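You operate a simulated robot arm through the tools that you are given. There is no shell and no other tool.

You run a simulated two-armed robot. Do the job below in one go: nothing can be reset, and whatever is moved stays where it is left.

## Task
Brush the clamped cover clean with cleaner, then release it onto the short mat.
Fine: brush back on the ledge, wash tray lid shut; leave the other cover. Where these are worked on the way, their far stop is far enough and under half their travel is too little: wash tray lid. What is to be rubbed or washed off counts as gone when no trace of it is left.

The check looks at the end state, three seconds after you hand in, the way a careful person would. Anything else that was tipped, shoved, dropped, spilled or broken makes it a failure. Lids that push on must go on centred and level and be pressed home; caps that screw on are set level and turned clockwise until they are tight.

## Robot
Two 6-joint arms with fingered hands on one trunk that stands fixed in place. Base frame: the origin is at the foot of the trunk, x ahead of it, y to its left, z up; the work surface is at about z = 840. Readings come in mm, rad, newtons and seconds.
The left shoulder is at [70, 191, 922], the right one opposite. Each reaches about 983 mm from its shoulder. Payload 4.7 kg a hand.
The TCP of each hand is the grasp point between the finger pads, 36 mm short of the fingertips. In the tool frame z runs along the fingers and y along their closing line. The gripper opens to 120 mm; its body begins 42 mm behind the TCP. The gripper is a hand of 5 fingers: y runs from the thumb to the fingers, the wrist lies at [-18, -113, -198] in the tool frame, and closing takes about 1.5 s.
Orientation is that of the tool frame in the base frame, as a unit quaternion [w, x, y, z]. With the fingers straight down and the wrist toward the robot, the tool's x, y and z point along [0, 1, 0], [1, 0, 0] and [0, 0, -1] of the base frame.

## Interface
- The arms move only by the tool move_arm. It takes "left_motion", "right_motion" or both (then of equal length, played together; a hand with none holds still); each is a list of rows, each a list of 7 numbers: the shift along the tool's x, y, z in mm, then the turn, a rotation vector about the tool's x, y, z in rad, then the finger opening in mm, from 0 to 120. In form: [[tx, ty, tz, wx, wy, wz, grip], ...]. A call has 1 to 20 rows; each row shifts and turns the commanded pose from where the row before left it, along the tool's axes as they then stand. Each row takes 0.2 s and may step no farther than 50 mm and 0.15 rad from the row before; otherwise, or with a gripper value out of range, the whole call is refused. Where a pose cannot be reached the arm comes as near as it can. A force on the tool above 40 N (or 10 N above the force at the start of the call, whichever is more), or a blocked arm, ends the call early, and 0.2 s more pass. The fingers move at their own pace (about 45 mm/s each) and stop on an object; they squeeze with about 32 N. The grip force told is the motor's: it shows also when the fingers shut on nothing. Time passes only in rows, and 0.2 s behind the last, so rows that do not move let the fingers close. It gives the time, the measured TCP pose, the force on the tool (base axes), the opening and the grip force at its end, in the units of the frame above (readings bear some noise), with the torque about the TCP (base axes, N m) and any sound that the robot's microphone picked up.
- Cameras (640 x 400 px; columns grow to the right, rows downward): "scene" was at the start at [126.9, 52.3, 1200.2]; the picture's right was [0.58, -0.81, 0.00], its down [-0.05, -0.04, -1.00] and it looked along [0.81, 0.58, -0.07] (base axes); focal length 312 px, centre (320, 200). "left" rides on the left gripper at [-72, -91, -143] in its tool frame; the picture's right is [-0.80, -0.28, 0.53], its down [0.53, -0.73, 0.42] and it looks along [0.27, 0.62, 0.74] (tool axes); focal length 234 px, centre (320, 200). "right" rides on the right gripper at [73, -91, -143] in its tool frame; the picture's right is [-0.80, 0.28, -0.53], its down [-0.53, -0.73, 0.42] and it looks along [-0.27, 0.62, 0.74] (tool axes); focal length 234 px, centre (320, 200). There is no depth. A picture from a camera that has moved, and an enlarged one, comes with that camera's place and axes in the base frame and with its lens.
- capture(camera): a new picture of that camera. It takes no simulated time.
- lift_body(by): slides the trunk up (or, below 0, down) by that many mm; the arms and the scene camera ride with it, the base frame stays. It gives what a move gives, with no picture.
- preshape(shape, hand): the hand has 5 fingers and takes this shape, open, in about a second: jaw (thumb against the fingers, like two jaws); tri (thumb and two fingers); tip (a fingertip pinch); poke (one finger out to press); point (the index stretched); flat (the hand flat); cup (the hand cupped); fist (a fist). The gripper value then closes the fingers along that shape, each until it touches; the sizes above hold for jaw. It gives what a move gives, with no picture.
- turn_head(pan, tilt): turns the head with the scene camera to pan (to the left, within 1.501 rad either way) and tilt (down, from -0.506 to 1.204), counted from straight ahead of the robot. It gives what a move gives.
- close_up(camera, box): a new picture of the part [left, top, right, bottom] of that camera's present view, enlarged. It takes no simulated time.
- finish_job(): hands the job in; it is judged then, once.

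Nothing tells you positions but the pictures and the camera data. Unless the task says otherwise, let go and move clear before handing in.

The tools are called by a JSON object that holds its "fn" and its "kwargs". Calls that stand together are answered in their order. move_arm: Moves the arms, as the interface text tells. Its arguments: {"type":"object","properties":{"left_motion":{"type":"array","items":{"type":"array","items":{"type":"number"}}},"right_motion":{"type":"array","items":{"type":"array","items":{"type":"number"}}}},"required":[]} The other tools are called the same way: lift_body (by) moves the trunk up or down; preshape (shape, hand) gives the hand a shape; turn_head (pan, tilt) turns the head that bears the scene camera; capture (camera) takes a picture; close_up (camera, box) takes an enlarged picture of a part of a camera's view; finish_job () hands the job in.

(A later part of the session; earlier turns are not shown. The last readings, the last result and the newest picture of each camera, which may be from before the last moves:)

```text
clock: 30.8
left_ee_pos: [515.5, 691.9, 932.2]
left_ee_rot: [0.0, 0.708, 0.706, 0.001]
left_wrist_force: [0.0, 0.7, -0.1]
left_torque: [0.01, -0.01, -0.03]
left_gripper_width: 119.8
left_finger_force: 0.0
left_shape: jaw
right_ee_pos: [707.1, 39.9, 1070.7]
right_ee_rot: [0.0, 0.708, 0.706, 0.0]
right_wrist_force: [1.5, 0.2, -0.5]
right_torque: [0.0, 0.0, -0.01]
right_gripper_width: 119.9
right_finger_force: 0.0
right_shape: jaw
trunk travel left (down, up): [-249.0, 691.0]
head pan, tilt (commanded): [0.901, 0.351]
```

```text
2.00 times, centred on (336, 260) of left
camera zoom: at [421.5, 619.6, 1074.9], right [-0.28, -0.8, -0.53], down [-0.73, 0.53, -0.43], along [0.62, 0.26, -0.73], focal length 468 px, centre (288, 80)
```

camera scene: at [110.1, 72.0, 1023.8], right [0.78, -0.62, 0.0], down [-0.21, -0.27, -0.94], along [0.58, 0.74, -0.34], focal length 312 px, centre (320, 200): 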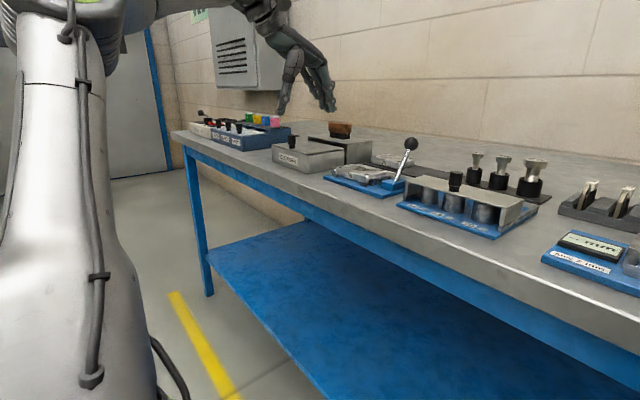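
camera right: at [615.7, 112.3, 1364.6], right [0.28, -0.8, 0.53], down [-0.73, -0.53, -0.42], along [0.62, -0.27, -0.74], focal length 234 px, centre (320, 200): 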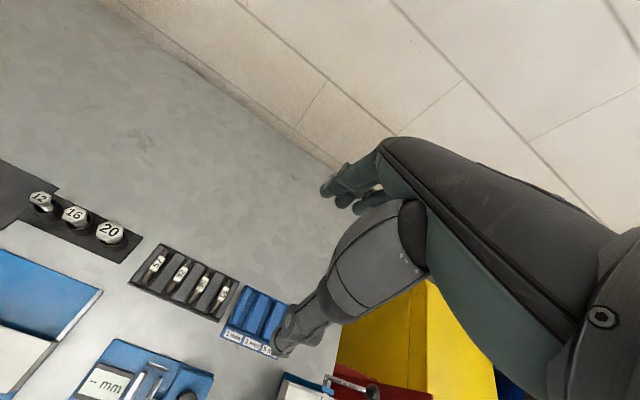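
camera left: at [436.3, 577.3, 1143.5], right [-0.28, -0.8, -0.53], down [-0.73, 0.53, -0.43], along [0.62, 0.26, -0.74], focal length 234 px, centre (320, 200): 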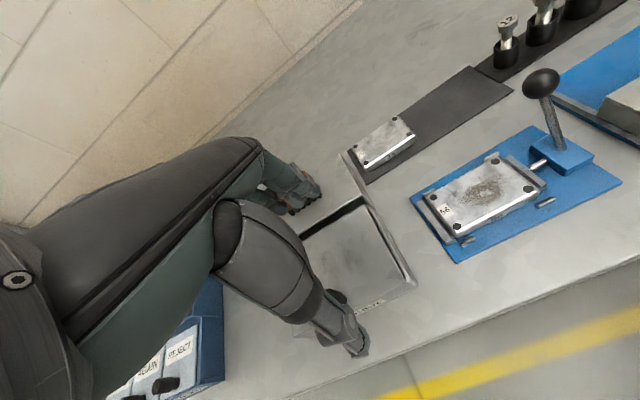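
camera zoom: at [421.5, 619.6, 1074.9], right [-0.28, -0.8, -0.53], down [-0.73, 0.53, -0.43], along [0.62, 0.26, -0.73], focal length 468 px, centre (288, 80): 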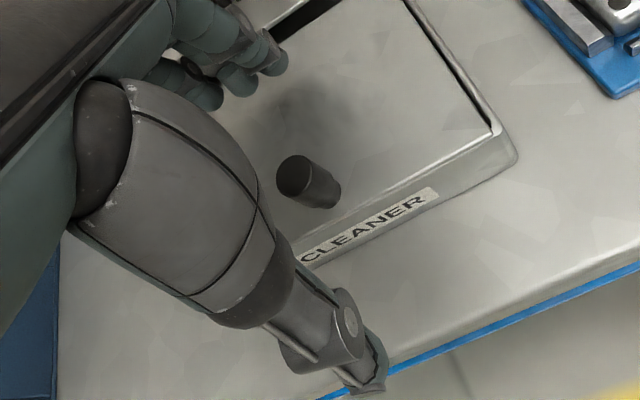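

The knob sits right between thumb and fingers at about [515, 692]. I'll close on it.

{"fn": "move_arm", "kwargs": {"left_motion": [[0, 0, 0, 0, 0, 0, 60], [0, 0, 0, 0, 0, 0, 30], [0, 0, 0, 0, 0, 0, 10], [0, 0, 0, 0, 0, 0, 10], [0, 0, 0, 0, 0, 0, 10], [0, 0, 0, 0, 0, 0, 10], [0, 0, 0, 0, 0, 0, 10], [0, 0, 0, 0, 0, 0, 10]]}}

{"fn": "close_up", "kwargs": {"camera": "scene", "box": [240, 40, 432, 160]}}

{"fn": "close_up", "kwargs": {"camera": "left", "box": [240, 160, 432, 360]}}

```text
clock: 32.6
left_ee_pos: [515.2, 692.6, 932.8]
left_ee_rot: [0.001, 0.708, 0.706, 0.001]
left_wrist_force: [-1.0, 0.2, 1.3]
left_torque: [0.02, -0.01, 0.01]
left_gripper_width: 10.4
left_finger_force: 0.0
left_shape: jaw
right_ee_pos: [706.8, 41.4, 1071.0]
right_ee_rot: [0.0, 0.707, 0.707, 0.001]
right_wrist_force: [0.2, 0.4, -0.9]
right_torque: [0.03, 0.04, 0.01]
right_gripper_width: 119.7
right_finger_force: 0.1
right_shape: jaw
trunk travel left (down, up): [-249.0, 691.0]
head pan, tilt (commanded): [0.901, 0.351]
```

```text
3.33 times, centred on (336, 100) of scene
camera zoom: at [110.2, 72.0, 1023.8], right [0.78, -0.62, 0.0], down [-0.21, -0.27, -0.94], along [0.58, 0.74, -0.34], focal length 1039 px, centre (267, 533)
```

zoom: 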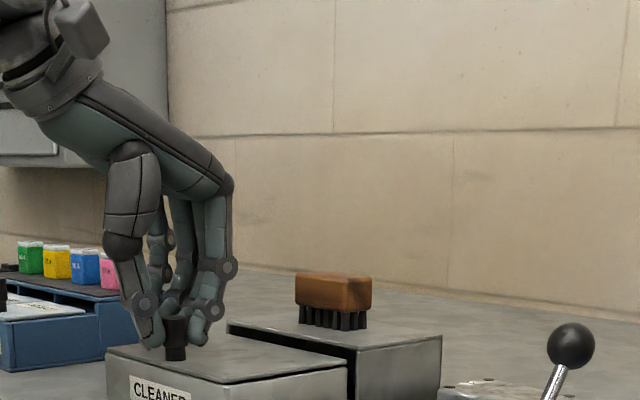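

```text
2.00 times, centred on (336, 260) of left
camera zoom: at [421.4, 619.9, 1075.1], right [-0.28, -0.8, -0.53], down [-0.73, 0.53, -0.43], along [0.62, 0.26, -0.74], focal length 468 px, centre (288, 80)
```

zoom: 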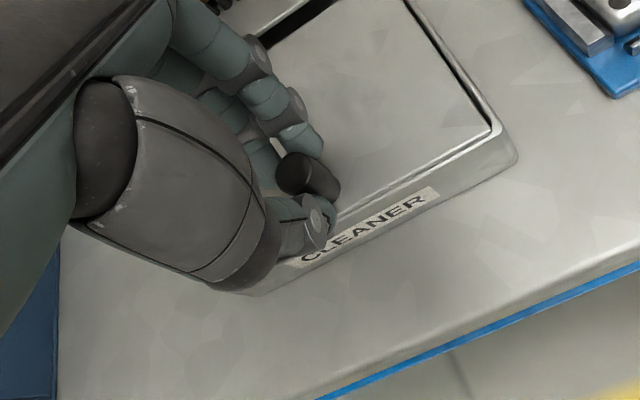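

The thumb and fingers flank the knob but aren't squeezing yet. I'll close fully and then slide it toward +x in small steps.

{"fn": "move_arm", "kwargs": {"left_motion": [[0, 0, 0, 0, 0, 0, 0], [0, 0, 0, 0, 0, 0, 0], [0, 0, 0, 0, 0, 0, 0]]}}

{"fn": "move_arm", "kwargs": {"left_motion": [[0, 5, 0, 0, 0, 0, 0], [0, 8, 0, 0, 0, 0, 0], [0, 8, 0, 0, 0, 0, 0], [0, 0, 0, 0, 0, 0, 0]]}}

{"fn": "close_up", "kwargs": {"camera": "scene", "box": [240, 40, 432, 160]}}

{"fn": "close_up", "kwargs": {"camera": "left", "box": [240, 160, 432, 360]}}

```text
clock: 33.4
left_ee_pos: [515.0, 692.8, 932.0]
left_ee_rot: [0.002, 0.707, 0.707, 0.001]
left_wrist_force: [0.1, -1.1, -1.1]
left_torque: [-0.06, -0.12, 0.1]
left_gripper_width: 2.6
left_finger_force: 32.1
left_shape: jaw
right_ee_pos: [705.9, 41.1, 1069.8]
right_ee_rot: [-0.001, 0.707, 0.707, 0.0]
right_wrist_force: [-0.6, 0.3, 0.4]
right_torque: [0.0, -0.01, -0.06]
right_gripper_width: 119.7
right_finger_force: 0.0
right_shape: jaw
trunk travel left (down, up): [-249.0, 691.0]
head pan, tilt (commanded): [0.901, 0.351]
```

```text
clock: 34.4
left_ee_pos: [536.7, 692.5, 930.6]
left_ee_rot: [0.001, 0.708, 0.706, 0.002]
left_wrist_force: [-0.1, 0.7, -0.6]
left_torque: [0.01, -0.1, 0.08]
left_gripper_width: 2.4
left_finger_force: 31.9
left_shape: jaw
right_ee_pos: [706.9, 40.7, 1070.8]
right_ee_rot: [0.0, 0.707, 0.708, 0.0]
right_wrist_force: [0.4, 0.6, -0.2]
right_torque: [-0.02, 0.02, 0.01]
right_gripper_width: 119.7
right_finger_force: 0.0
right_shape: jaw
trunk travel left (down, up): [-249.0, 691.0]
head pan, tilt (commanded): [0.901, 0.351]
```

```text
3.33 times, centred on (336, 100) of scene
camera zoom: at [110.4, 72.3, 1023.7], right [0.78, -0.62, 0.0], down [-0.21, -0.27, -0.94], along [0.58, 0.74, -0.34], focal length 1039 px, centre (267, 533)
```

zoom: 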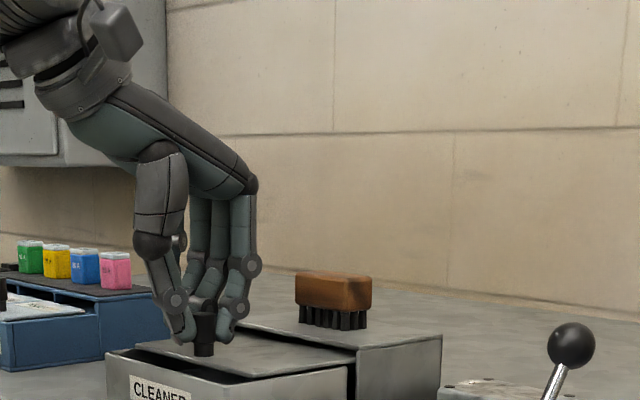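

```text
2.00 times, centred on (336, 260) of left
camera zoom: at [442.7, 619.9, 1074.7], right [-0.28, -0.8, -0.53], down [-0.73, 0.53, -0.43], along [0.62, 0.26, -0.74], focal length 468 px, centre (288, 80)
```

zoom: 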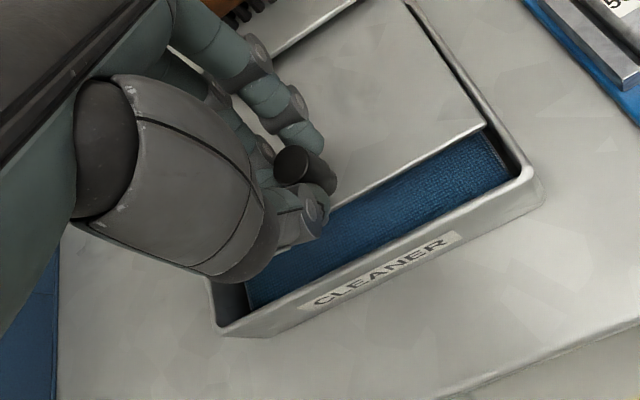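

The lid slides back under the ledge and a blue cleaner pad shows inside. I'll keep sliding in steps, watching force and clearance to the ledge and brush.

{"fn": "move_arm", "kwargs": {"left_motion": [[0, 9, 0, 0, 0, 0, 0], [0, 9, 0, 0, 0, 0, 0], [0, 9, 0, 0, 0, 0, 0], [0, 9, 0, 0, 0, 0, 0], [0, 0, 0, 0, 0, 0, 0]]}}

{"fn": "close_up", "kwargs": {"camera": "scene", "box": [240, 40, 432, 160]}}

{"fn": "close_up", "kwargs": {"camera": "left", "box": [240, 160, 432, 360]}}

```text
clock: 35.6
left_ee_pos: [571.5, 693.2, 930.5]
left_ee_rot: [0.001, 0.707, 0.707, 0.002]
left_wrist_force: [-0.3, 2.4, -2.2]
left_torque: [-0.04, -0.1, 0.02]
left_gripper_width: 2.7
left_finger_force: 32.2
left_shape: jaw
right_ee_pos: [707.0, 40.0, 1070.8]
right_ee_rot: [0.001, 0.707, 0.707, 0.0]
right_wrist_force: [0.2, -0.1, 1.1]
right_torque: [-0.01, -0.01, 0.0]
right_gripper_width: 119.8
right_finger_force: 0.0
right_shape: jaw
trunk travel left (down, up): [-249.0, 691.0]
head pan, tilt (commanded): [0.901, 0.351]
```

```text
3.33 times, centred on (336, 100) of scene
camera zoom: at [110.5, 72.4, 1023.7], right [0.78, -0.62, 0.0], down [-0.21, -0.27, -0.94], along [0.58, 0.74, -0.34], focal length 1039 px, centre (267, 533)
```

zoom: 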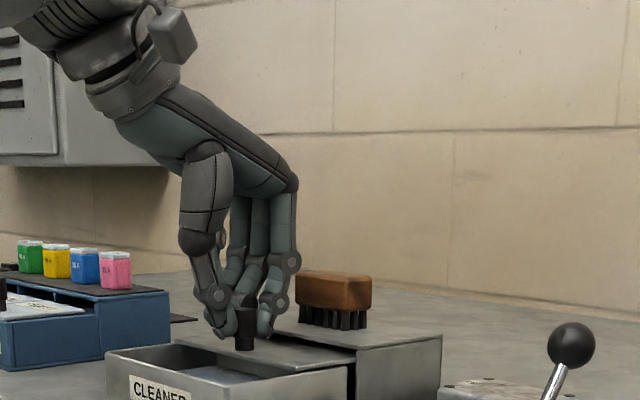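

```text
2.00 times, centred on (336, 260) of left
camera zoom: at [479.3, 619.9, 1074.9], right [-0.28, -0.8, -0.53], down [-0.73, 0.53, -0.43], along [0.62, 0.26, -0.74], focal length 468 px, centre (288, 80)
```

zoom: 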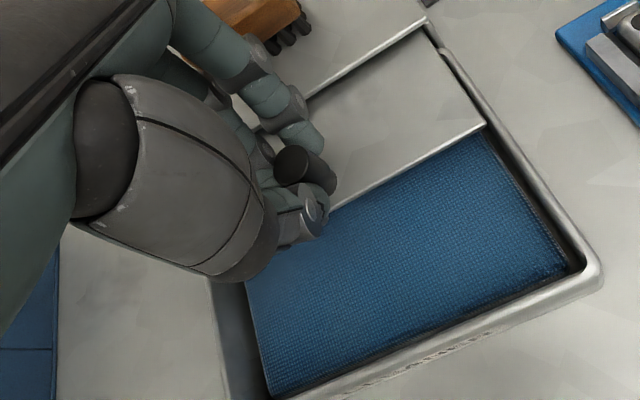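

The lid is about 56 mm open with clearance still visible. I'll go about 18 mm further in small steps.

{"fn": "move_arm", "kwargs": {"left_motion": [[0, 6, 0, 0, 0, 0, 0], [0, 6, 0, 0, 0, 0, 0], [0, 6, 0, 0, 0, 0, 0], [0, 0, 0, 0, 0, 0, 0]]}}

{"fn": "close_up", "kwargs": {"camera": "scene", "box": [240, 40, 432, 160]}}

{"fn": "capture", "kwargs": {"camera": "left"}}

```text
clock: 36.6
left_ee_pos: [578.6, 693.6, 932.1]
left_ee_rot: [0.001, 0.708, 0.706, 0.001]
left_wrist_force: [0.5, 0.6, -3.7]
left_torque: [-0.02, -0.12, 0.03]
left_gripper_width: 2.5
left_finger_force: 31.6
left_shape: jaw
left hand out of reach, approached as far as the arm can: row 2, 3
right_ee_pos: [707.8, 41.2, 1070.6]
right_ee_rot: [0.0, 0.707, 0.707, 0.0]
right_wrist_force: [0.1, 0.8, 0.7]
right_torque: [-0.01, 0.0, 0.0]
right_gripper_width: 119.8
right_finger_force: 0.1
right_shape: jaw
trunk travel left (down, up): [-249.0, 691.0]
head pan, tilt (commanded): [0.901, 0.351]
```

```text
3.33 times, centred on (336, 100) of scene
camera zoom: at [110.6, 72.5, 1023.7], right [0.78, -0.62, 0.0], down [-0.21, -0.27, -0.94], along [0.58, 0.74, -0.34], focal length 1039 px, centre (267, 533)
```

zoom: 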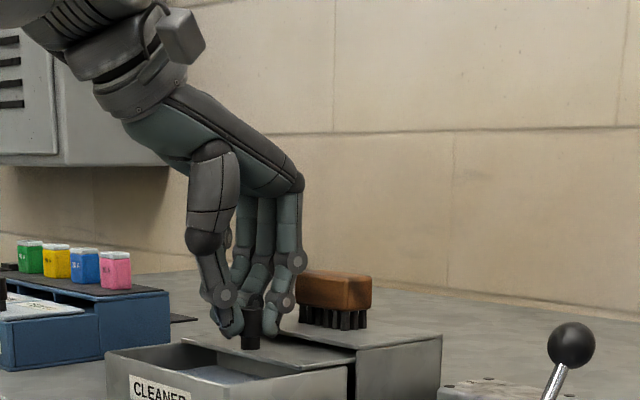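

```text
taken
camera left: at [485.1, 619.9, 1074.9], right [-0.28, -0.8, -0.53], down [-0.73, 0.53, -0.43], along [0.62, 0.26, -0.74], focal length 234 px, centre (320, 200)
```

left: 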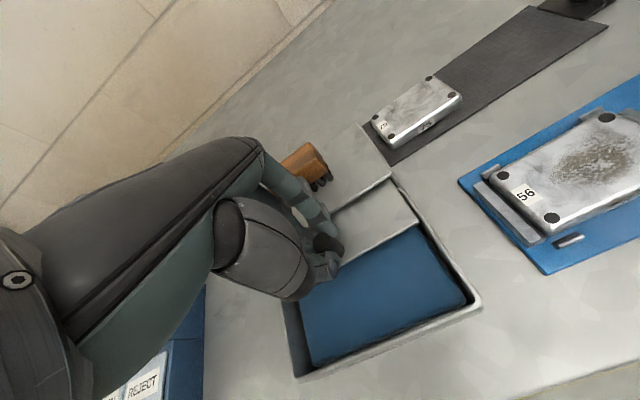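

The arm hit its reach limit with the lid about 64 mm open, well past half, and the pad is exposed. I'll open the fingers only slightly so they don't touch the brush, and rise straight up.

{"fn": "move_arm", "kwargs": {"left_motion": [[0, 0, 0, 0, 0, 0, 20], [0, 0, 0, 0, 0, 0, 35], [0, 0, 0, 0, 0, 0, 35], [0, 0, 0, 0, 0, 0, 35], [0, 0, -10, 0, 0, 0, 35], [0, 0, -30, 0, 0, 0, 35], [0, -20, -40, 0, 0, 0, 35], [0, -20, -40, 0, 0, 0, 35], [0, 0, 0, 0, 0, 0, 120]]}}

{"fn": "capture", "kwargs": {"camera": "scene"}}

{"fn": "capture", "kwargs": {"camera": "left"}}

```text
clock: 38.6
left_ee_pos: [526.1, 684.8, 1045.6]
left_ee_rot: [0.001, 0.707, 0.707, 0.002]
left_wrist_force: [0.3, 0.0, 0.6]
left_torque: [0.02, -0.01, 0.0]
left_gripper_width: 69.1
left_finger_force: 0.0
left_shape: jaw
left hand out of reach, approached as far as the arm can: row 6, 8
right_ee_pos: [707.1, 39.9, 1070.1]
right_ee_rot: [0.0, 0.707, 0.707, 0.0]
right_wrist_force: [0.6, -0.5, -1.1]
right_torque: [0.0, 0.02, 0.03]
right_gripper_width: 119.8
right_finger_force: 0.1
right_shape: jaw
trunk travel left (down, up): [-249.0, 691.0]
head pan, tilt (commanded): [0.901, 0.351]
```

```text
taken
camera scene: at [110.7, 72.5, 1023.6], right [0.78, -0.62, 0.0], down [-0.21, -0.27, -0.94], along [0.58, 0.74, -0.34], focal length 312 px, centre (320, 200)
```

scene: 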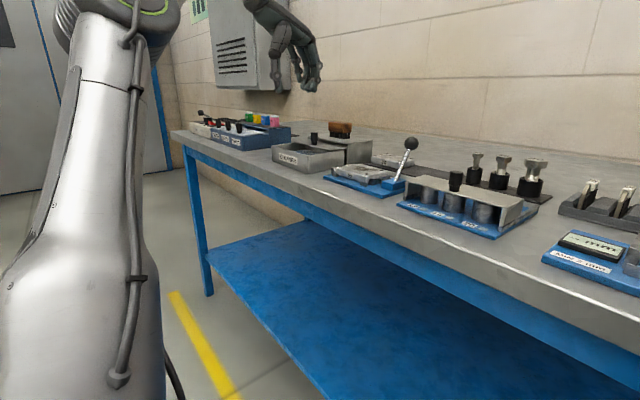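

```text
taken
camera left: at [432.1, 612.1, 1188.3], right [-0.28, -0.8, -0.53], down [-0.73, 0.53, -0.43], along [0.62, 0.27, -0.73], focal length 234 px, centre (320, 200)
```

left: 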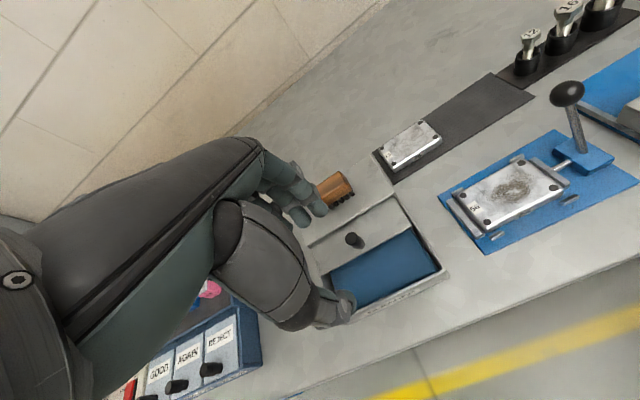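

The lid stays open on its own. I'll raise the trunk for better forward reach, then move above the brush.

{"fn": "lift_body", "kwargs": {"by": 250}}

{"fn": "move_arm", "kwargs": {"left_motion": [[1, 10, 40, 0, 0, 0, 80], [1, 10, 40, 0, 0, 0, 80], [1, 20, 40, 0, 0, 0, 80], [1, 20, 40, 0, 0, 0, 80], [1, 20, 40, 0, 0, 0, 80], [1, 20, 30, 0, 0, 0, 80], [1, 10, 0, 0, 0, 0, 80], [0, 0, 0, 0, 0, 0, 80]]}}

{"fn": "capture", "kwargs": {"camera": "left"}}

{"fn": "capture", "kwargs": {"camera": "scene"}}

```text
clock: 41.2
left_ee_pos: [525.4, 686.2, 1295.6]
left_ee_rot: [0.001, 0.707, 0.707, 0.002]
left_wrist_force: [-0.6, -0.3, -0.1]
left_torque: [-0.01, 0.0, 0.02]
left_gripper_width: 119.6
left_finger_force: 0.1
left_shape: jaw
right_ee_pos: [707.1, 39.4, 1320.9]
right_ee_rot: [0.0, 0.707, 0.707, 0.0]
right_wrist_force: [-0.2, -0.1, 0.0]
right_torque: [0.0, -0.04, 0.01]
right_gripper_width: 119.9
right_finger_force: 0.1
right_shape: jaw
trunk travel left (down, up): [-499.0, 441.0]
head pan, tilt (commanded): [0.901, 0.351]
```

```text
clock: 43.0
left_ee_pos: [607.7, 679.6, 1064.9]
left_ee_rot: [0.0, 0.706, 0.708, 0.004]
left_wrist_force: [-0.4, 0.0, 1.3]
left_torque: [-0.01, 0.0, 0.0]
left_gripper_width: 80.4
left_finger_force: 0.0
left_shape: jaw
left hand out of reach, approached as far as the arm can: row 5, 6, 7
right_ee_pos: [706.8, 39.3, 1320.4]
right_ee_rot: [0.0, 0.707, 0.707, 0.001]
right_wrist_force: [-0.6, 0.2, 0.7]
right_torque: [0.0, -0.01, -0.02]
right_gripper_width: 119.6
right_finger_force: 0.1
right_shape: jaw
trunk travel left (down, up): [-499.0, 441.0]
head pan, tilt (commanded): [0.901, 0.351]
```

```text
taken
camera left: at [513.5, 606.3, 1207.2], right [-0.27, -0.8, -0.53], down [-0.73, 0.53, -0.43], along [0.63, 0.27, -0.73], focal length 234 px, centre (320, 200)
```

left: 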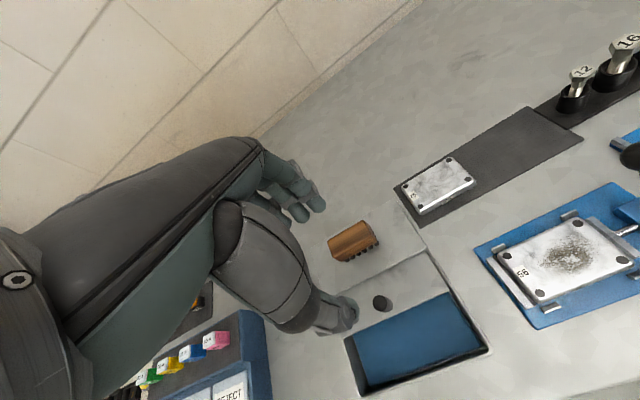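

```text
taken
camera scene: at [110.4, 72.3, 1273.7], right [0.78, -0.62, 0.0], down [-0.21, -0.27, -0.94], along [0.58, 0.74, -0.34], focal length 312 px, centre (320, 200)
```

scene: 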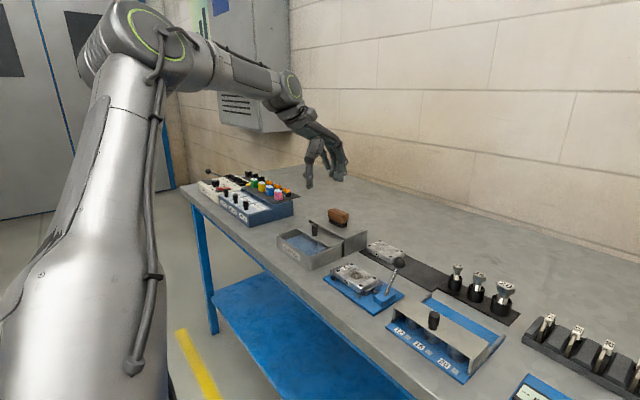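

The arm can't quite reach the brush with vertical fingers, so a sideways-rolled hand (fingers slanting toward +y) should bring the wrist closer while keeping the closing line along x. First I'll look closely at the brush and finger layout.

{"fn": "close_up", "kwargs": {"camera": "scene", "box": [270, 110, 398, 270]}}

{"fn": "close_up", "kwargs": {"camera": "left", "box": [260, 150, 420, 310]}}

```text
2.50 times, centred on (334, 190) of scene
camera zoom: at [110.4, 72.3, 1273.7], right [0.78, -0.62, 0.0], down [-0.21, -0.27, -0.94], along [0.58, 0.74, -0.34], focal length 779 px, centre (285, 225)
```

zoom: 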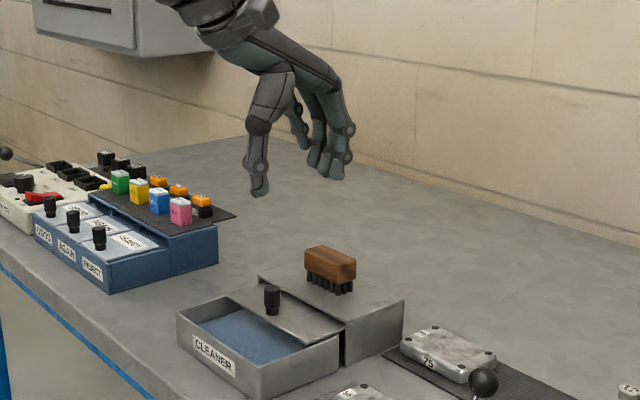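

```text
2.50 times, centred on (340, 230) of left
camera zoom: at [513.5, 606.3, 1207.2], right [-0.27, -0.8, -0.53], down [-0.73, 0.53, -0.43], along [0.63, 0.27, -0.73], focal length 585 px, centre (270, 125)
```

zoom: 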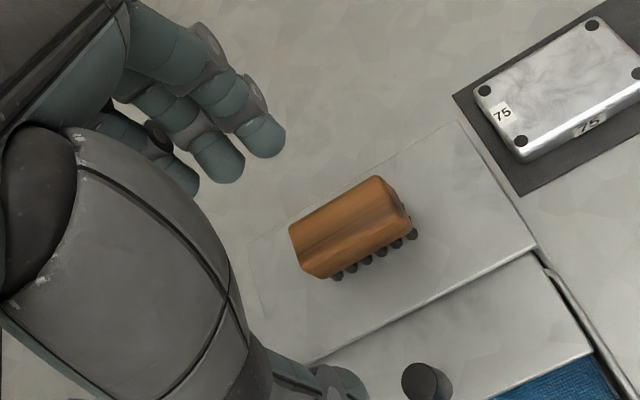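

Thumb and index oppose each other at tool x≈-3 with the other fingers toward +x, so rolling the hand about its closing line puts thumb and index lowest. I'll back off, roll 0.5 rad, rise, then lower the trunk.

{"fn": "move_arm", "kwargs": {"left_motion": [[-15, -24, 0, 0, 0, 0, 80], [-15, -24, 0, 0, 0, 0, 80], [0, 0, 0, 0, 0.125, 0, 80], [0, 0, 0, 0, 0.125, 0, 80], [0, 0, 0, 0, 0.125, 0, 80], [0, 0, 0, 0, 0.125, 0, 80], [22.7, 0, -41.7, 0, 0, 0, 80], [22.7, 0, -41.7, 0, 0, 0, 80], [22.7, 0, -41.7, 0, 0, 0, 80], [22.7, 0, -41.7, 0, 0, 0, 80], [0, 0, 0, 0, 0, 0, 80]]}}

```text
clock: 45.4
left_ee_pos: [556.5, 650.4, 1253.9]
left_ee_rot: [-0.173, 0.685, 0.685, 0.178]
left_wrist_force: [0.0, -0.2, -0.4]
left_torque: [-0.01, 0.02, 0.0]
left_gripper_width: 80.2
left_finger_force: 0.1
left_shape: jaw
right_ee_pos: [706.9, 40.8, 1320.1]
right_ee_rot: [0.002, 0.707, 0.707, 0.0]
right_wrist_force: [-0.1, 0.2, 0.0]
right_torque: [0.0, 0.04, -0.01]
right_gripper_width: 120.0
right_finger_force: 0.0
right_shape: jaw
trunk travel left (down, up): [-499.0, 441.0]
head pan, tilt (commanded): [0.901, 0.351]
```

The roll is right (fingers slant toward +y). Now I'll lower the trunk by 230.

{"fn": "lift_body", "kwargs": {"by": -230}}

{"fn": "move_arm", "kwargs": {"left_motion": [[10, 35, 0, 0, 0, 0, 80], [10, 35, 0, 0, 0, 0, 80], [0, 20, 0, 0, 0, 0, 80], [0, 0, 0, 0, 0, 0, 80]]}}

{"fn": "capture", "kwargs": {"camera": "left"}}

{"fn": "capture", "kwargs": {"camera": "scene"}}

```text
clock: 47.8
left_ee_pos: [556.3, 650.6, 1023.8]
left_ee_rot: [-0.174, 0.685, 0.684, 0.179]
left_wrist_force: [-0.9, -0.1, 0.1]
left_torque: [0.01, -0.01, 0.0]
left_gripper_width: 80.4
left_finger_force: 0.0
left_shape: jaw
right_ee_pos: [706.6, 39.4, 1090.2]
right_ee_rot: [0.0, 0.707, 0.707, 0.0]
right_wrist_force: [-0.1, 0.1, 1.4]
right_torque: [0.01, 0.03, -0.01]
right_gripper_width: 119.7
right_finger_force: 0.0
right_shape: jaw
trunk travel left (down, up): [-269.0, 671.0]
head pan, tilt (commanded): [0.901, 0.351]
```

```text
clock: 48.8
left_ee_pos: [588.1, 690.1, 1001.1]
left_ee_rot: [-0.172, 0.684, 0.685, 0.18]
left_wrist_force: [-1.0, 0.1, -0.7]
left_torque: [0.01, 0.02, 0.02]
left_gripper_width: 80.4
left_finger_force: 0.0
left_shape: jaw
left hand out of reach, approached as far as the arm can: row 1, 2, 3
right_ee_pos: [707.3, 39.7, 1090.4]
right_ee_rot: [0.0, 0.707, 0.707, 0.0]
right_wrist_force: [-0.4, -0.2, -0.4]
right_torque: [-0.03, -0.02, 0.0]
right_gripper_width: 119.9
right_finger_force: 0.1
right_shape: jaw
trunk travel left (down, up): [-269.0, 671.0]
head pan, tilt (commanded): [0.901, 0.351]
```

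```text
taken
camera left: at [494.7, 558.0, 1091.0], right [-0.27, -0.45, -0.85], down [-0.73, 0.67, -0.12], along [0.63, 0.59, -0.51], focal length 234 px, centre (320, 200)
```

left: 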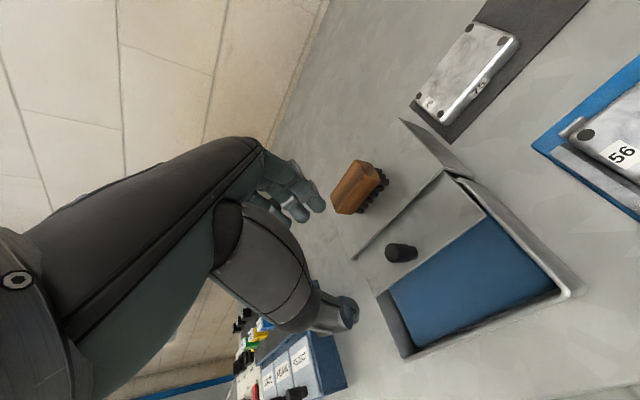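

```text
taken
camera scene: at [110.2, 72.0, 1043.8], right [0.78, -0.62, 0.0], down [-0.21, -0.27, -0.94], along [0.58, 0.74, -0.34], focal length 312 px, centre (320, 200)
```

scene: 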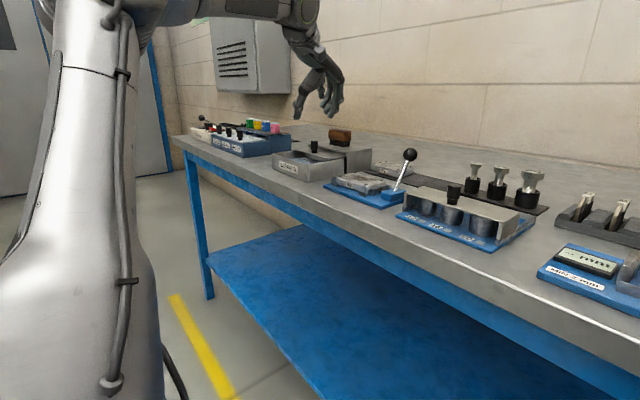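

The hand stops at [588, 690, 1001] here. Reach looks better with a higher shoulder relative to the hand, so I'll raise the trunk by 100 and try again while keeping the hand well above the brush.

{"fn": "lift_body", "kwargs": {"by": 100}}

{"fn": "move_arm", "kwargs": {"left_motion": [[-48, 0, 20, 0, 0, 0, 80], [0, 30, 30, 0, 0, 0, 80], [0, 30, 0, 0, 0, 0, 80], [0, 17, 0, 0, 0, 0, 80], [0, 0, 0, 0, 0, 0, 80]]}}

```text
clock: 50.2
left_ee_pos: [588.5, 690.3, 1100.7]
left_ee_rot: [-0.172, 0.685, 0.685, 0.18]
left_wrist_force: [0.1, -0.5, 0.4]
left_torque: [0.01, 0.02, 0.0]
left_gripper_width: 80.2
left_finger_force: 0.1
left_shape: jaw
right_ee_pos: [706.6, 40.2, 1190.2]
right_ee_rot: [0.0, 0.707, 0.707, 0.0]
right_wrist_force: [-0.6, -0.2, -0.7]
right_torque: [-0.02, 0.01, -0.03]
right_gripper_width: 119.8
right_finger_force: 0.1
right_shape: jaw
trunk travel left (down, up): [-369.0, 571.0]
head pan, tilt (commanded): [0.901, 0.351]
```

```text
refused: row 1 steps farther than a row can; nothing moved
```

One row was too long; I'll resend with shorter steps.

{"fn": "move_arm", "kwargs": {"left_motion": [[-28, 0, 36, 0, 0, 0, 80], [-28, 0, 36, 0, 0, 0, 80], [0, 22, 0, 0, 0, 0, 80], [0, 22, 0, 0, 0, 0, 80], [0, 22, 0, 0, 0, 0, 80], [0, 0, 0, 0, 0, 0, 80]]}}

{"fn": "capture", "kwargs": {"camera": "left"}}

{"fn": "capture", "kwargs": {"camera": "scene"}}

```text
clock: 51.6
left_ee_pos: [626.0, 685.8, 1002.7]
left_ee_rot: [-0.171, 0.685, 0.685, 0.179]
left_wrist_force: [0.1, -0.3, -0.3]
left_torque: [0.01, 0.02, 0.03]
left_gripper_width: 80.4
left_finger_force: 0.1
left_shape: jaw
left hand out of reach, approached as far as the arm can: row 4, 5
right_ee_pos: [707.0, 39.3, 1190.4]
right_ee_rot: [0.0, 0.708, 0.706, 0.0]
right_wrist_force: [-0.3, 0.1, -0.1]
right_torque: [0.01, 0.03, 0.03]
right_gripper_width: 119.8
right_finger_force: 0.0
right_shape: jaw
trunk travel left (down, up): [-369.0, 571.0]
head pan, tilt (commanded): [0.901, 0.351]
```

```text
taken
camera left: at [531.8, 553.1, 1093.4], right [-0.27, -0.45, -0.85], down [-0.73, 0.67, -0.13], along [0.63, 0.59, -0.51], focal length 234 px, centre (320, 200)
```

left: 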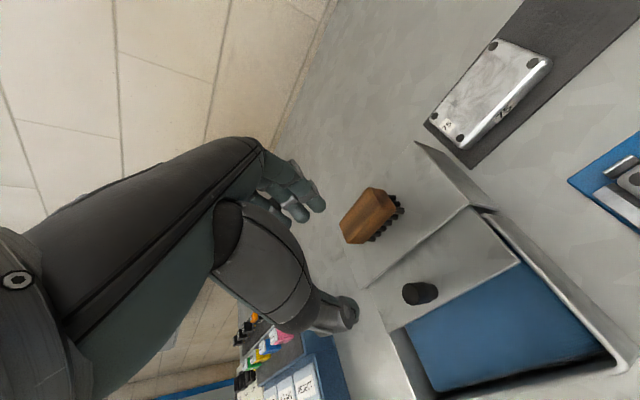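

```text
taken
camera scene: at [110.3, 72.1, 1143.8], right [0.78, -0.62, 0.0], down [-0.21, -0.27, -0.94], along [0.58, 0.74, -0.34], focal length 312 px, centre (320, 200)
```

scene: 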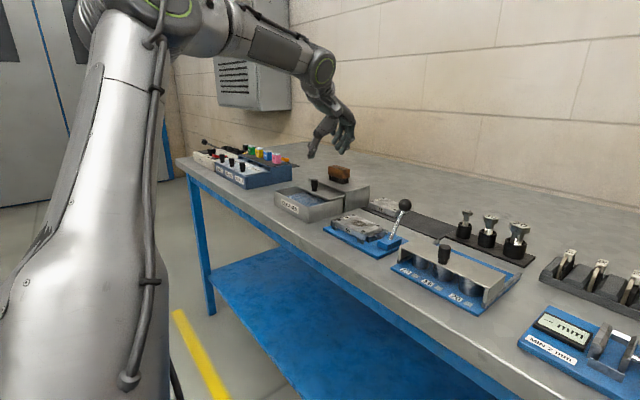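

With the higher trunk it reaches [626, 686, 1003], still a bit short. I'll add a small yaw, raise the trunk a bit more, and test again.

{"fn": "move_arm", "kwargs": {"left_motion": [[0, -10, 0, 0.0685, 0, -0.1256, 80], [0, 0, 0, 0, 0, 0, 80]]}}

{"fn": "lift_body", "kwargs": {"by": 80}}

{"fn": "move_arm", "kwargs": {"left_motion": [[-19, 0, 35, 0, 0, 0, 80], [-19, 0, 35, 0, 0, 0, 80], [0, 20, 0, 0, 0, 0, 80], [0, 20, 0, 0, 0, 0, 80], [0, 20, 0, 0, 0, 0, 80], [0, 0, 0, 0, 0, 0, 80]]}}

```text
clock: 52.2
left_ee_pos: [610.4, 687.9, 1001.2]
left_ee_rot: [-0.182, 0.634, 0.733, 0.167]
left_wrist_force: [0.4, -0.4, -0.1]
left_torque: [-0.02, 0.02, -0.01]
left_gripper_width: 80.3
left_finger_force: 0.0
left_shape: jaw
left hand out of reach, approached as far as the arm can: row 1
right_ee_pos: [707.2, 40.0, 1189.8]
right_ee_rot: [0.0, 0.707, 0.707, -0.001]
right_wrist_force: [-0.7, -1.0, -0.9]
right_torque: [0.0, 0.01, -0.02]
right_gripper_width: 119.7
right_finger_force: 0.1
right_shape: jaw
trunk travel left (down, up): [-369.0, 571.0]
head pan, tilt (commanded): [0.901, 0.351]
```

```text
clock: 53.3
left_ee_pos: [609.9, 688.6, 1081.1]
left_ee_rot: [-0.183, 0.635, 0.732, 0.166]
left_wrist_force: [0.3, -0.3, 0.0]
left_torque: [0.01, 0.02, 0.01]
left_gripper_width: 80.1
left_finger_force: 0.1
left_shape: jaw
right_ee_pos: [706.8, 40.4, 1270.7]
right_ee_rot: [0.0, 0.707, 0.707, 0.0]
right_wrist_force: [0.2, -0.7, 1.1]
right_torque: [0.02, 0.02, 0.01]
right_gripper_width: 119.8
right_finger_force: 0.0
right_shape: jaw
trunk travel left (down, up): [-449.0, 491.0]
head pan, tilt (commanded): [0.901, 0.351]
```

```text
clock: 54.7
left_ee_pos: [630.0, 705.8, 1000.8]
left_ee_rot: [-0.182, 0.635, 0.732, 0.167]
left_wrist_force: [1.0, -0.2, -0.9]
left_torque: [0.02, 0.01, -0.05]
left_gripper_width: 80.5
left_finger_force: 0.1
left_shape: jaw
left hand out of reach, approached as far as the arm can: row 3, 4, 5
right_ee_pos: [706.2, 39.2, 1270.8]
right_ee_rot: [0.0, 0.707, 0.707, 0.002]
right_wrist_force: [-0.8, 0.1, 0.8]
right_torque: [-0.01, 0.01, -0.03]
right_gripper_width: 120.0
right_finger_force: 0.0
right_shape: jaw
trunk travel left (down, up): [-449.0, 491.0]
head pan, tilt (commanded): [0.901, 0.351]
```

Yaw the other way should point the slanted fingers more outward. I'll swing it back through zero to -0.15 rad and push outward again.

{"fn": "move_arm", "kwargs": {"left_motion": [[0, 0, 0, -0.0719, 0, 0.1317, 80], [0, 0, 0, -0.0719, 0, 0.1317, 80], [0, 15, 0, 0, 0, 0, 80], [0, 15, 0, 0, 0, 0, 80], [0, 15, 0, 0, 0, 0, 80], [0, 0, 0, 0, 0, 0, 80]]}}

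```text
clock: 56.1
left_ee_pos: [661.2, 702.3, 1000.7]
left_ee_rot: [-0.157, 0.736, 0.629, 0.195]
left_wrist_force: [0.1, 0.3, -0.8]
left_torque: [0.0, -0.01, 0.0]
left_gripper_width: 80.1
left_finger_force: 0.1
left_shape: jaw
left hand out of reach, approached as far as the arm can: row 5
right_ee_pos: [706.5, 39.7, 1270.6]
right_ee_rot: [0.001, 0.708, 0.707, 0.0]
right_wrist_force: [-0.1, 0.0, 0.0]
right_torque: [-0.03, 0.01, 0.02]
right_gripper_width: 119.7
right_finger_force: 0.0
right_shape: jaw
trunk travel left (down, up): [-449.0, 491.0]
head pan, tilt (commanded): [0.901, 0.351]
```

That works: the hand now reaches [661, 702, 1001]. I'll look at where the brush is relative to the fingers.

{"fn": "capture", "kwargs": {"camera": "left"}}

{"fn": "close_up", "kwargs": {"camera": "left", "box": [260, 140, 452, 340]}}

{"fn": "close_up", "kwargs": {"camera": "scene", "box": [270, 80, 430, 240]}}

```text
taken
camera left: at [547.8, 585.5, 1089.8], right [-0.34, -0.4, -0.85], down [-0.61, 0.78, -0.13], along [0.71, 0.48, -0.51], focal length 234 px, centre (320, 200)
```

left: 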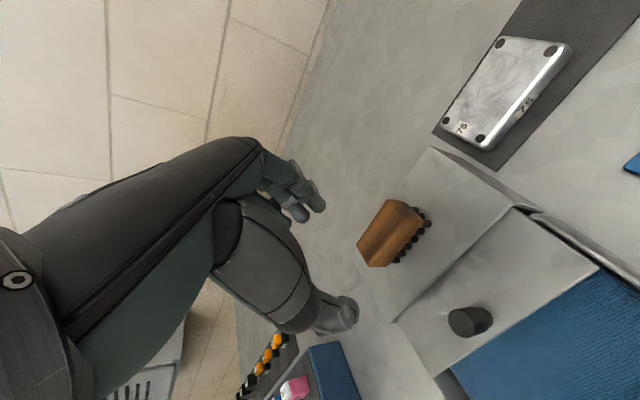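

```text
2.00 times, centred on (356, 240) of left
camera zoom: at [547.8, 585.5, 1089.8], right [-0.34, -0.4, -0.85], down [-0.61, 0.78, -0.13], along [0.71, 0.48, -0.51], focal length 468 px, centre (248, 120)
```

zoom: 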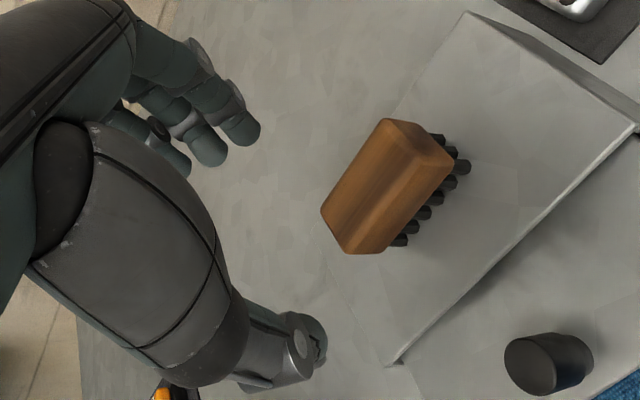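

```text
2.50 times, centred on (350, 160) of scene
camera zoom: at [110.5, 72.0, 1223.7], right [0.78, -0.62, 0.0], down [-0.21, -0.27, -0.94], along [0.58, 0.74, -0.34], focal length 779 px, centre (245, 300)
```

zoom: 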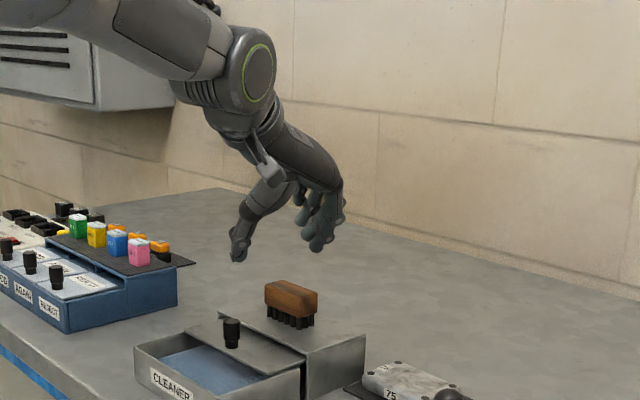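

Predicted and seen brush positions agree: block centre about [665, 689], top z≈931. I'll move over it and descend halfway.

{"fn": "move_arm", "kwargs": {"left_motion": [[-23, 6, -12.7, 0, 0, 0, 80], [-14.5, -0.4, 26.2, 0, 0, 0, 80], [0, 0, 0, 0, 0, 0, 80]]}}

{"fn": "close_up", "kwargs": {"camera": "left", "box": [260, 140, 452, 340]}}

{"fn": "close_up", "kwargs": {"camera": "scene", "box": [290, 120, 418, 220]}}

```text
clock: 56.9
left_ee_pos: [653.0, 676.5, 971.6]
left_ee_rot: [-0.158, 0.736, 0.629, 0.194]
left_wrist_force: [0.7, -0.7, -0.3]
left_torque: [-0.02, -0.02, 0.0]
left_gripper_width: 80.2
left_finger_force: 0.1
left_shape: jaw
left hand out of reach, approached as far as the arm can: row 1
right_ee_pos: [706.3, 38.6, 1270.2]
right_ee_rot: [-0.001, 0.708, 0.707, 0.0]
right_wrist_force: [-0.7, 0.4, 0.2]
right_torque: [0.02, -0.01, 0.0]
right_gripper_width: 119.8
right_finger_force: 0.1
right_shape: jaw
trunk travel left (down, up): [-449.0, 491.0]
head pan, tilt (commanded): [0.901, 0.351]
```

```text
2.00 times, centred on (356, 240) of left
camera zoom: at [539.8, 560.0, 1059.7], right [-0.34, -0.4, -0.85], down [-0.61, 0.78, -0.12], along [0.71, 0.48, -0.51], focal length 468 px, centre (248, 120)
```

zoom: 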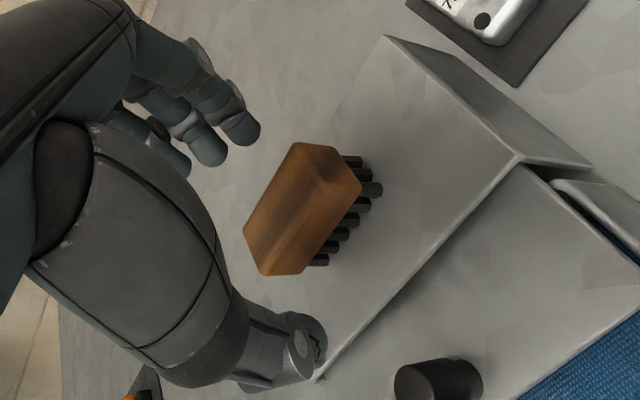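

```text
4.00 times, centred on (354, 170) of scene
camera zoom: at [109.7, 71.6, 1223.9], right [0.78, -0.62, 0.0], down [-0.21, -0.27, -0.94], along [0.58, 0.74, -0.34], focal length 1247 px, centre (184, 320)
```

zoom: 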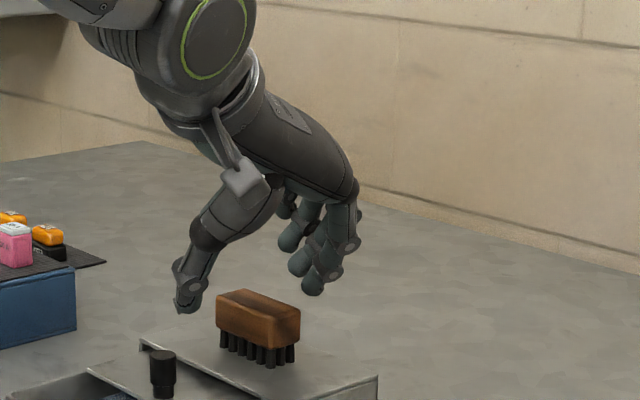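

The hand is about 10 mm short in x; lower down it should reach a bit more. I'll nudge +x and descend to grasp height.

{"fn": "move_arm", "kwargs": {"left_motion": [[-7, 5, 13, 0, 0, 0, 80], [-6, 5, 14, 0, 0, 0, 80], [0, 0, 0, 0, 0, 0, 80]]}}

{"fn": "close_up", "kwargs": {"camera": "left", "box": [260, 140, 452, 340]}}

{"fn": "close_up", "kwargs": {"camera": "scene", "box": [290, 120, 418, 220]}}

```text
clock: 57.7
left_ee_pos: [657.0, 678.8, 940.2]
left_ee_rot: [-0.156, 0.737, 0.629, 0.194]
left_wrist_force: [0.4, -0.6, -0.2]
left_torque: [0.0, 0.01, -0.02]
left_gripper_width: 80.2
left_finger_force: 0.0
left_shape: jaw
left hand out of reach, approached as far as the arm can: row 1, 2
right_ee_pos: [706.0, 39.8, 1270.6]
right_ee_rot: [0.0, 0.707, 0.707, -0.001]
right_wrist_force: [0.0, 0.4, -0.2]
right_torque: [-0.05, 0.01, 0.01]
right_gripper_width: 119.7
right_finger_force: 0.0
right_shape: jaw
trunk travel left (down, up): [-449.0, 491.0]
head pan, tilt (commanded): [0.901, 0.351]
```

```text
2.00 times, centred on (356, 240) of left
camera zoom: at [541.8, 563.3, 1030.2], right [-0.34, -0.4, -0.85], down [-0.61, 0.78, -0.13], along [0.71, 0.48, -0.51], focal length 468 px, centre (248, 120)
```

zoom: 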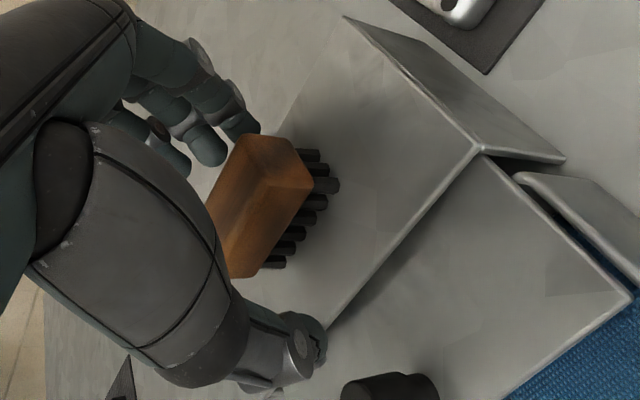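

```text
4.00 times, centred on (354, 170) of scene
camera zoom: at [110.4, 72.0, 1223.8], right [0.78, -0.62, 0.0], down [-0.21, -0.27, -0.94], along [0.58, 0.74, -0.34], focal length 1247 px, centre (184, 320)
```

zoom: 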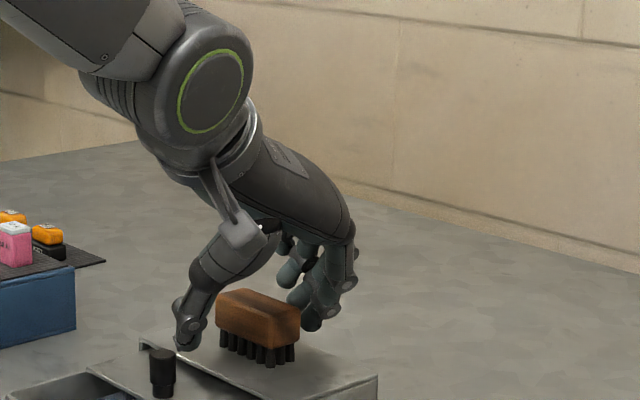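

The thumb and index are at block height on both sides. I'll close on the brush.

{"fn": "move_arm", "kwargs": {"left_motion": [[0, 0, 0, 0, 0, 0, 60], [0, 0, 0, 0, 0, 0, 40], [0, 0, 0, 0, 0, 0, 20], [0, 0, 0, 0, 0, 0, 0], [0, 0, 0, 0, 0, 0, 0], [0, 0, 0, 0, 0, 0, 0], [0, 0, 0, 0, 0, 0, 0], [0, 0, 0, 0, 0, 0, 0]]}}

{"fn": "close_up", "kwargs": {"camera": "left", "box": [260, 140, 452, 340]}}

{"fn": "close_up", "kwargs": {"camera": "scene", "box": [290, 120, 418, 220]}}

```text
clock: 59.5
left_ee_pos: [655.9, 679.9, 940.4]
left_ee_rot: [-0.156, 0.737, 0.628, 0.194]
left_wrist_force: [0.9, 0.9, 1.1]
left_torque: [0.0, 0.0, 0.03]
left_gripper_width: 24.7
left_finger_force: 31.8
left_shape: jaw
right_ee_pos: [706.9, 40.1, 1271.4]
right_ee_rot: [0.0, 0.707, 0.707, 0.0]
right_wrist_force: [0.7, 0.0, 0.5]
right_torque: [-0.01, 0.03, 0.01]
right_gripper_width: 119.9
right_finger_force: 0.1
right_shape: jaw
trunk travel left (down, up): [-449.0, 491.0]
head pan, tilt (commanded): [0.901, 0.351]
```

```text
2.00 times, centred on (356, 240) of left
camera zoom: at [541.8, 563.4, 1030.3], right [-0.34, -0.4, -0.85], down [-0.61, 0.78, -0.13], along [0.71, 0.48, -0.51], focal length 468 px, centre (248, 120)
```

zoom: 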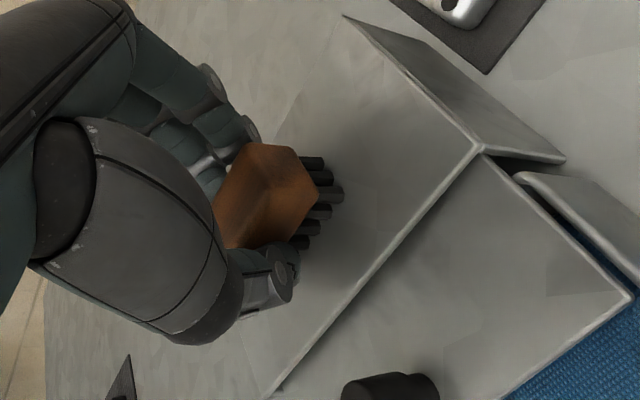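

```text
4.00 times, centred on (354, 170) of scene
camera zoom: at [110.3, 72.1, 1223.7], right [0.78, -0.62, 0.0], down [-0.21, -0.27, -0.94], along [0.58, 0.74, -0.34], focal length 1247 px, centre (184, 320)
```

zoom: 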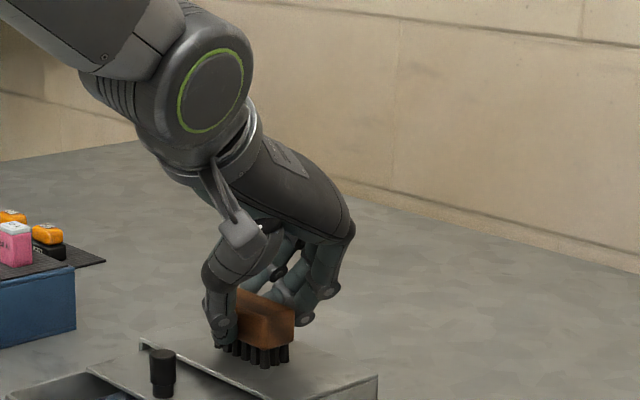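

The brush is gripped (width 24.7 mm, 32 N). I'll lift it slightly and check that it stays level.

{"fn": "move_arm", "kwargs": {"left_motion": [[4.85, 0.1, -8.75, 0, 0, 0, 0], [4.85, 0.1, -8.75, 0, 0, 0, 0], [9.7, 0.3, -17.5, 0, 0, 0, 0], [0, 0, 0, 0, 0, 0, 0]]}}

{"fn": "close_up", "kwargs": {"camera": "left", "box": [260, 140, 452, 340]}}

{"fn": "close_up", "kwargs": {"camera": "scene", "box": [290, 120, 418, 220]}}

```text
clock: 60.5
left_ee_pos: [655.7, 680.7, 979.9]
left_ee_rot: [-0.156, 0.737, 0.629, 0.194]
left_wrist_force: [0.2, 0.9, -1.9]
left_torque: [-0.02, 0.01, 0.01]
left_gripper_width: 25.1
left_finger_force: 32.5
left_shape: jaw
right_ee_pos: [706.7, 39.4, 1270.2]
right_ee_rot: [0.0, 0.707, 0.707, -0.001]
right_wrist_force: [-0.5, 0.2, -0.1]
right_torque: [-0.04, 0.0, -0.01]
right_gripper_width: 119.9
right_finger_force: 0.0
right_shape: jaw
trunk travel left (down, up): [-449.0, 491.0]
head pan, tilt (commanded): [0.901, 0.351]
```

```text
2.00 times, centred on (356, 240) of left
camera zoom: at [542.6, 563.7, 1069.8], right [-0.34, -0.4, -0.85], down [-0.61, 0.78, -0.12], along [0.71, 0.48, -0.51], focal length 468 px, centre (248, 120)
```

zoom: 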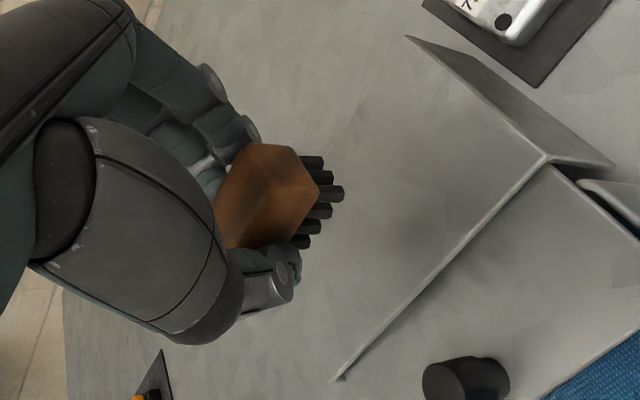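

```text
4.00 times, centred on (354, 170) of scene
camera zoom: at [110.8, 72.5, 1223.7], right [0.78, -0.62, 0.0], down [-0.21, -0.27, -0.94], along [0.58, 0.74, -0.34], focal length 1247 px, centre (184, 320)
```

zoom: 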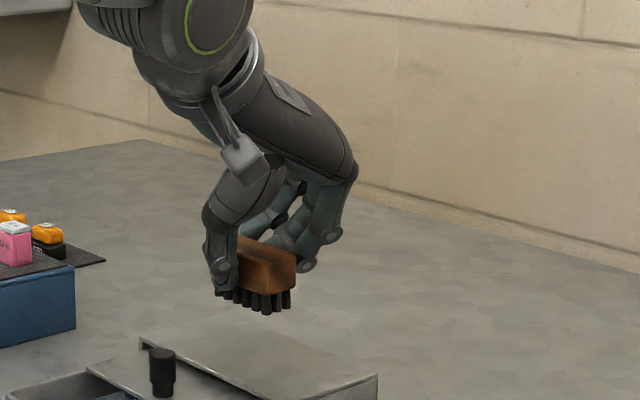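

The brush is held level. Before dipping I need the pad's depth and the opening size, so I'll zoom in on the tray.

{"fn": "close_up", "kwargs": {"camera": "scene", "box": [260, 180, 388, 280]}}

{"fn": "capture", "kwargs": {"camera": "left"}}

```text
4.00 times, centred on (324, 230) of scene
camera zoom: at [110.8, 72.5, 1223.7], right [0.78, -0.62, 0.0], down [-0.21, -0.27, -0.94], along [0.58, 0.74, -0.34], focal length 1247 px, centre (304, 80)
```

zoom: 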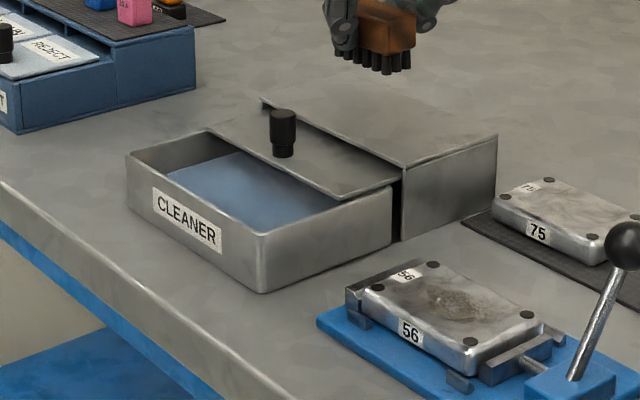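

```text
taken
camera left: at [542.6, 563.7, 1069.8], right [-0.34, -0.4, -0.85], down [-0.61, 0.78, -0.12], along [0.71, 0.48, -0.51], focal length 234 px, centre (320, 200)
```

left: 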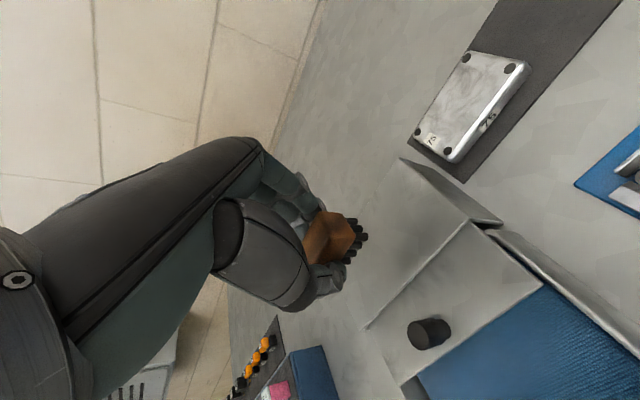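

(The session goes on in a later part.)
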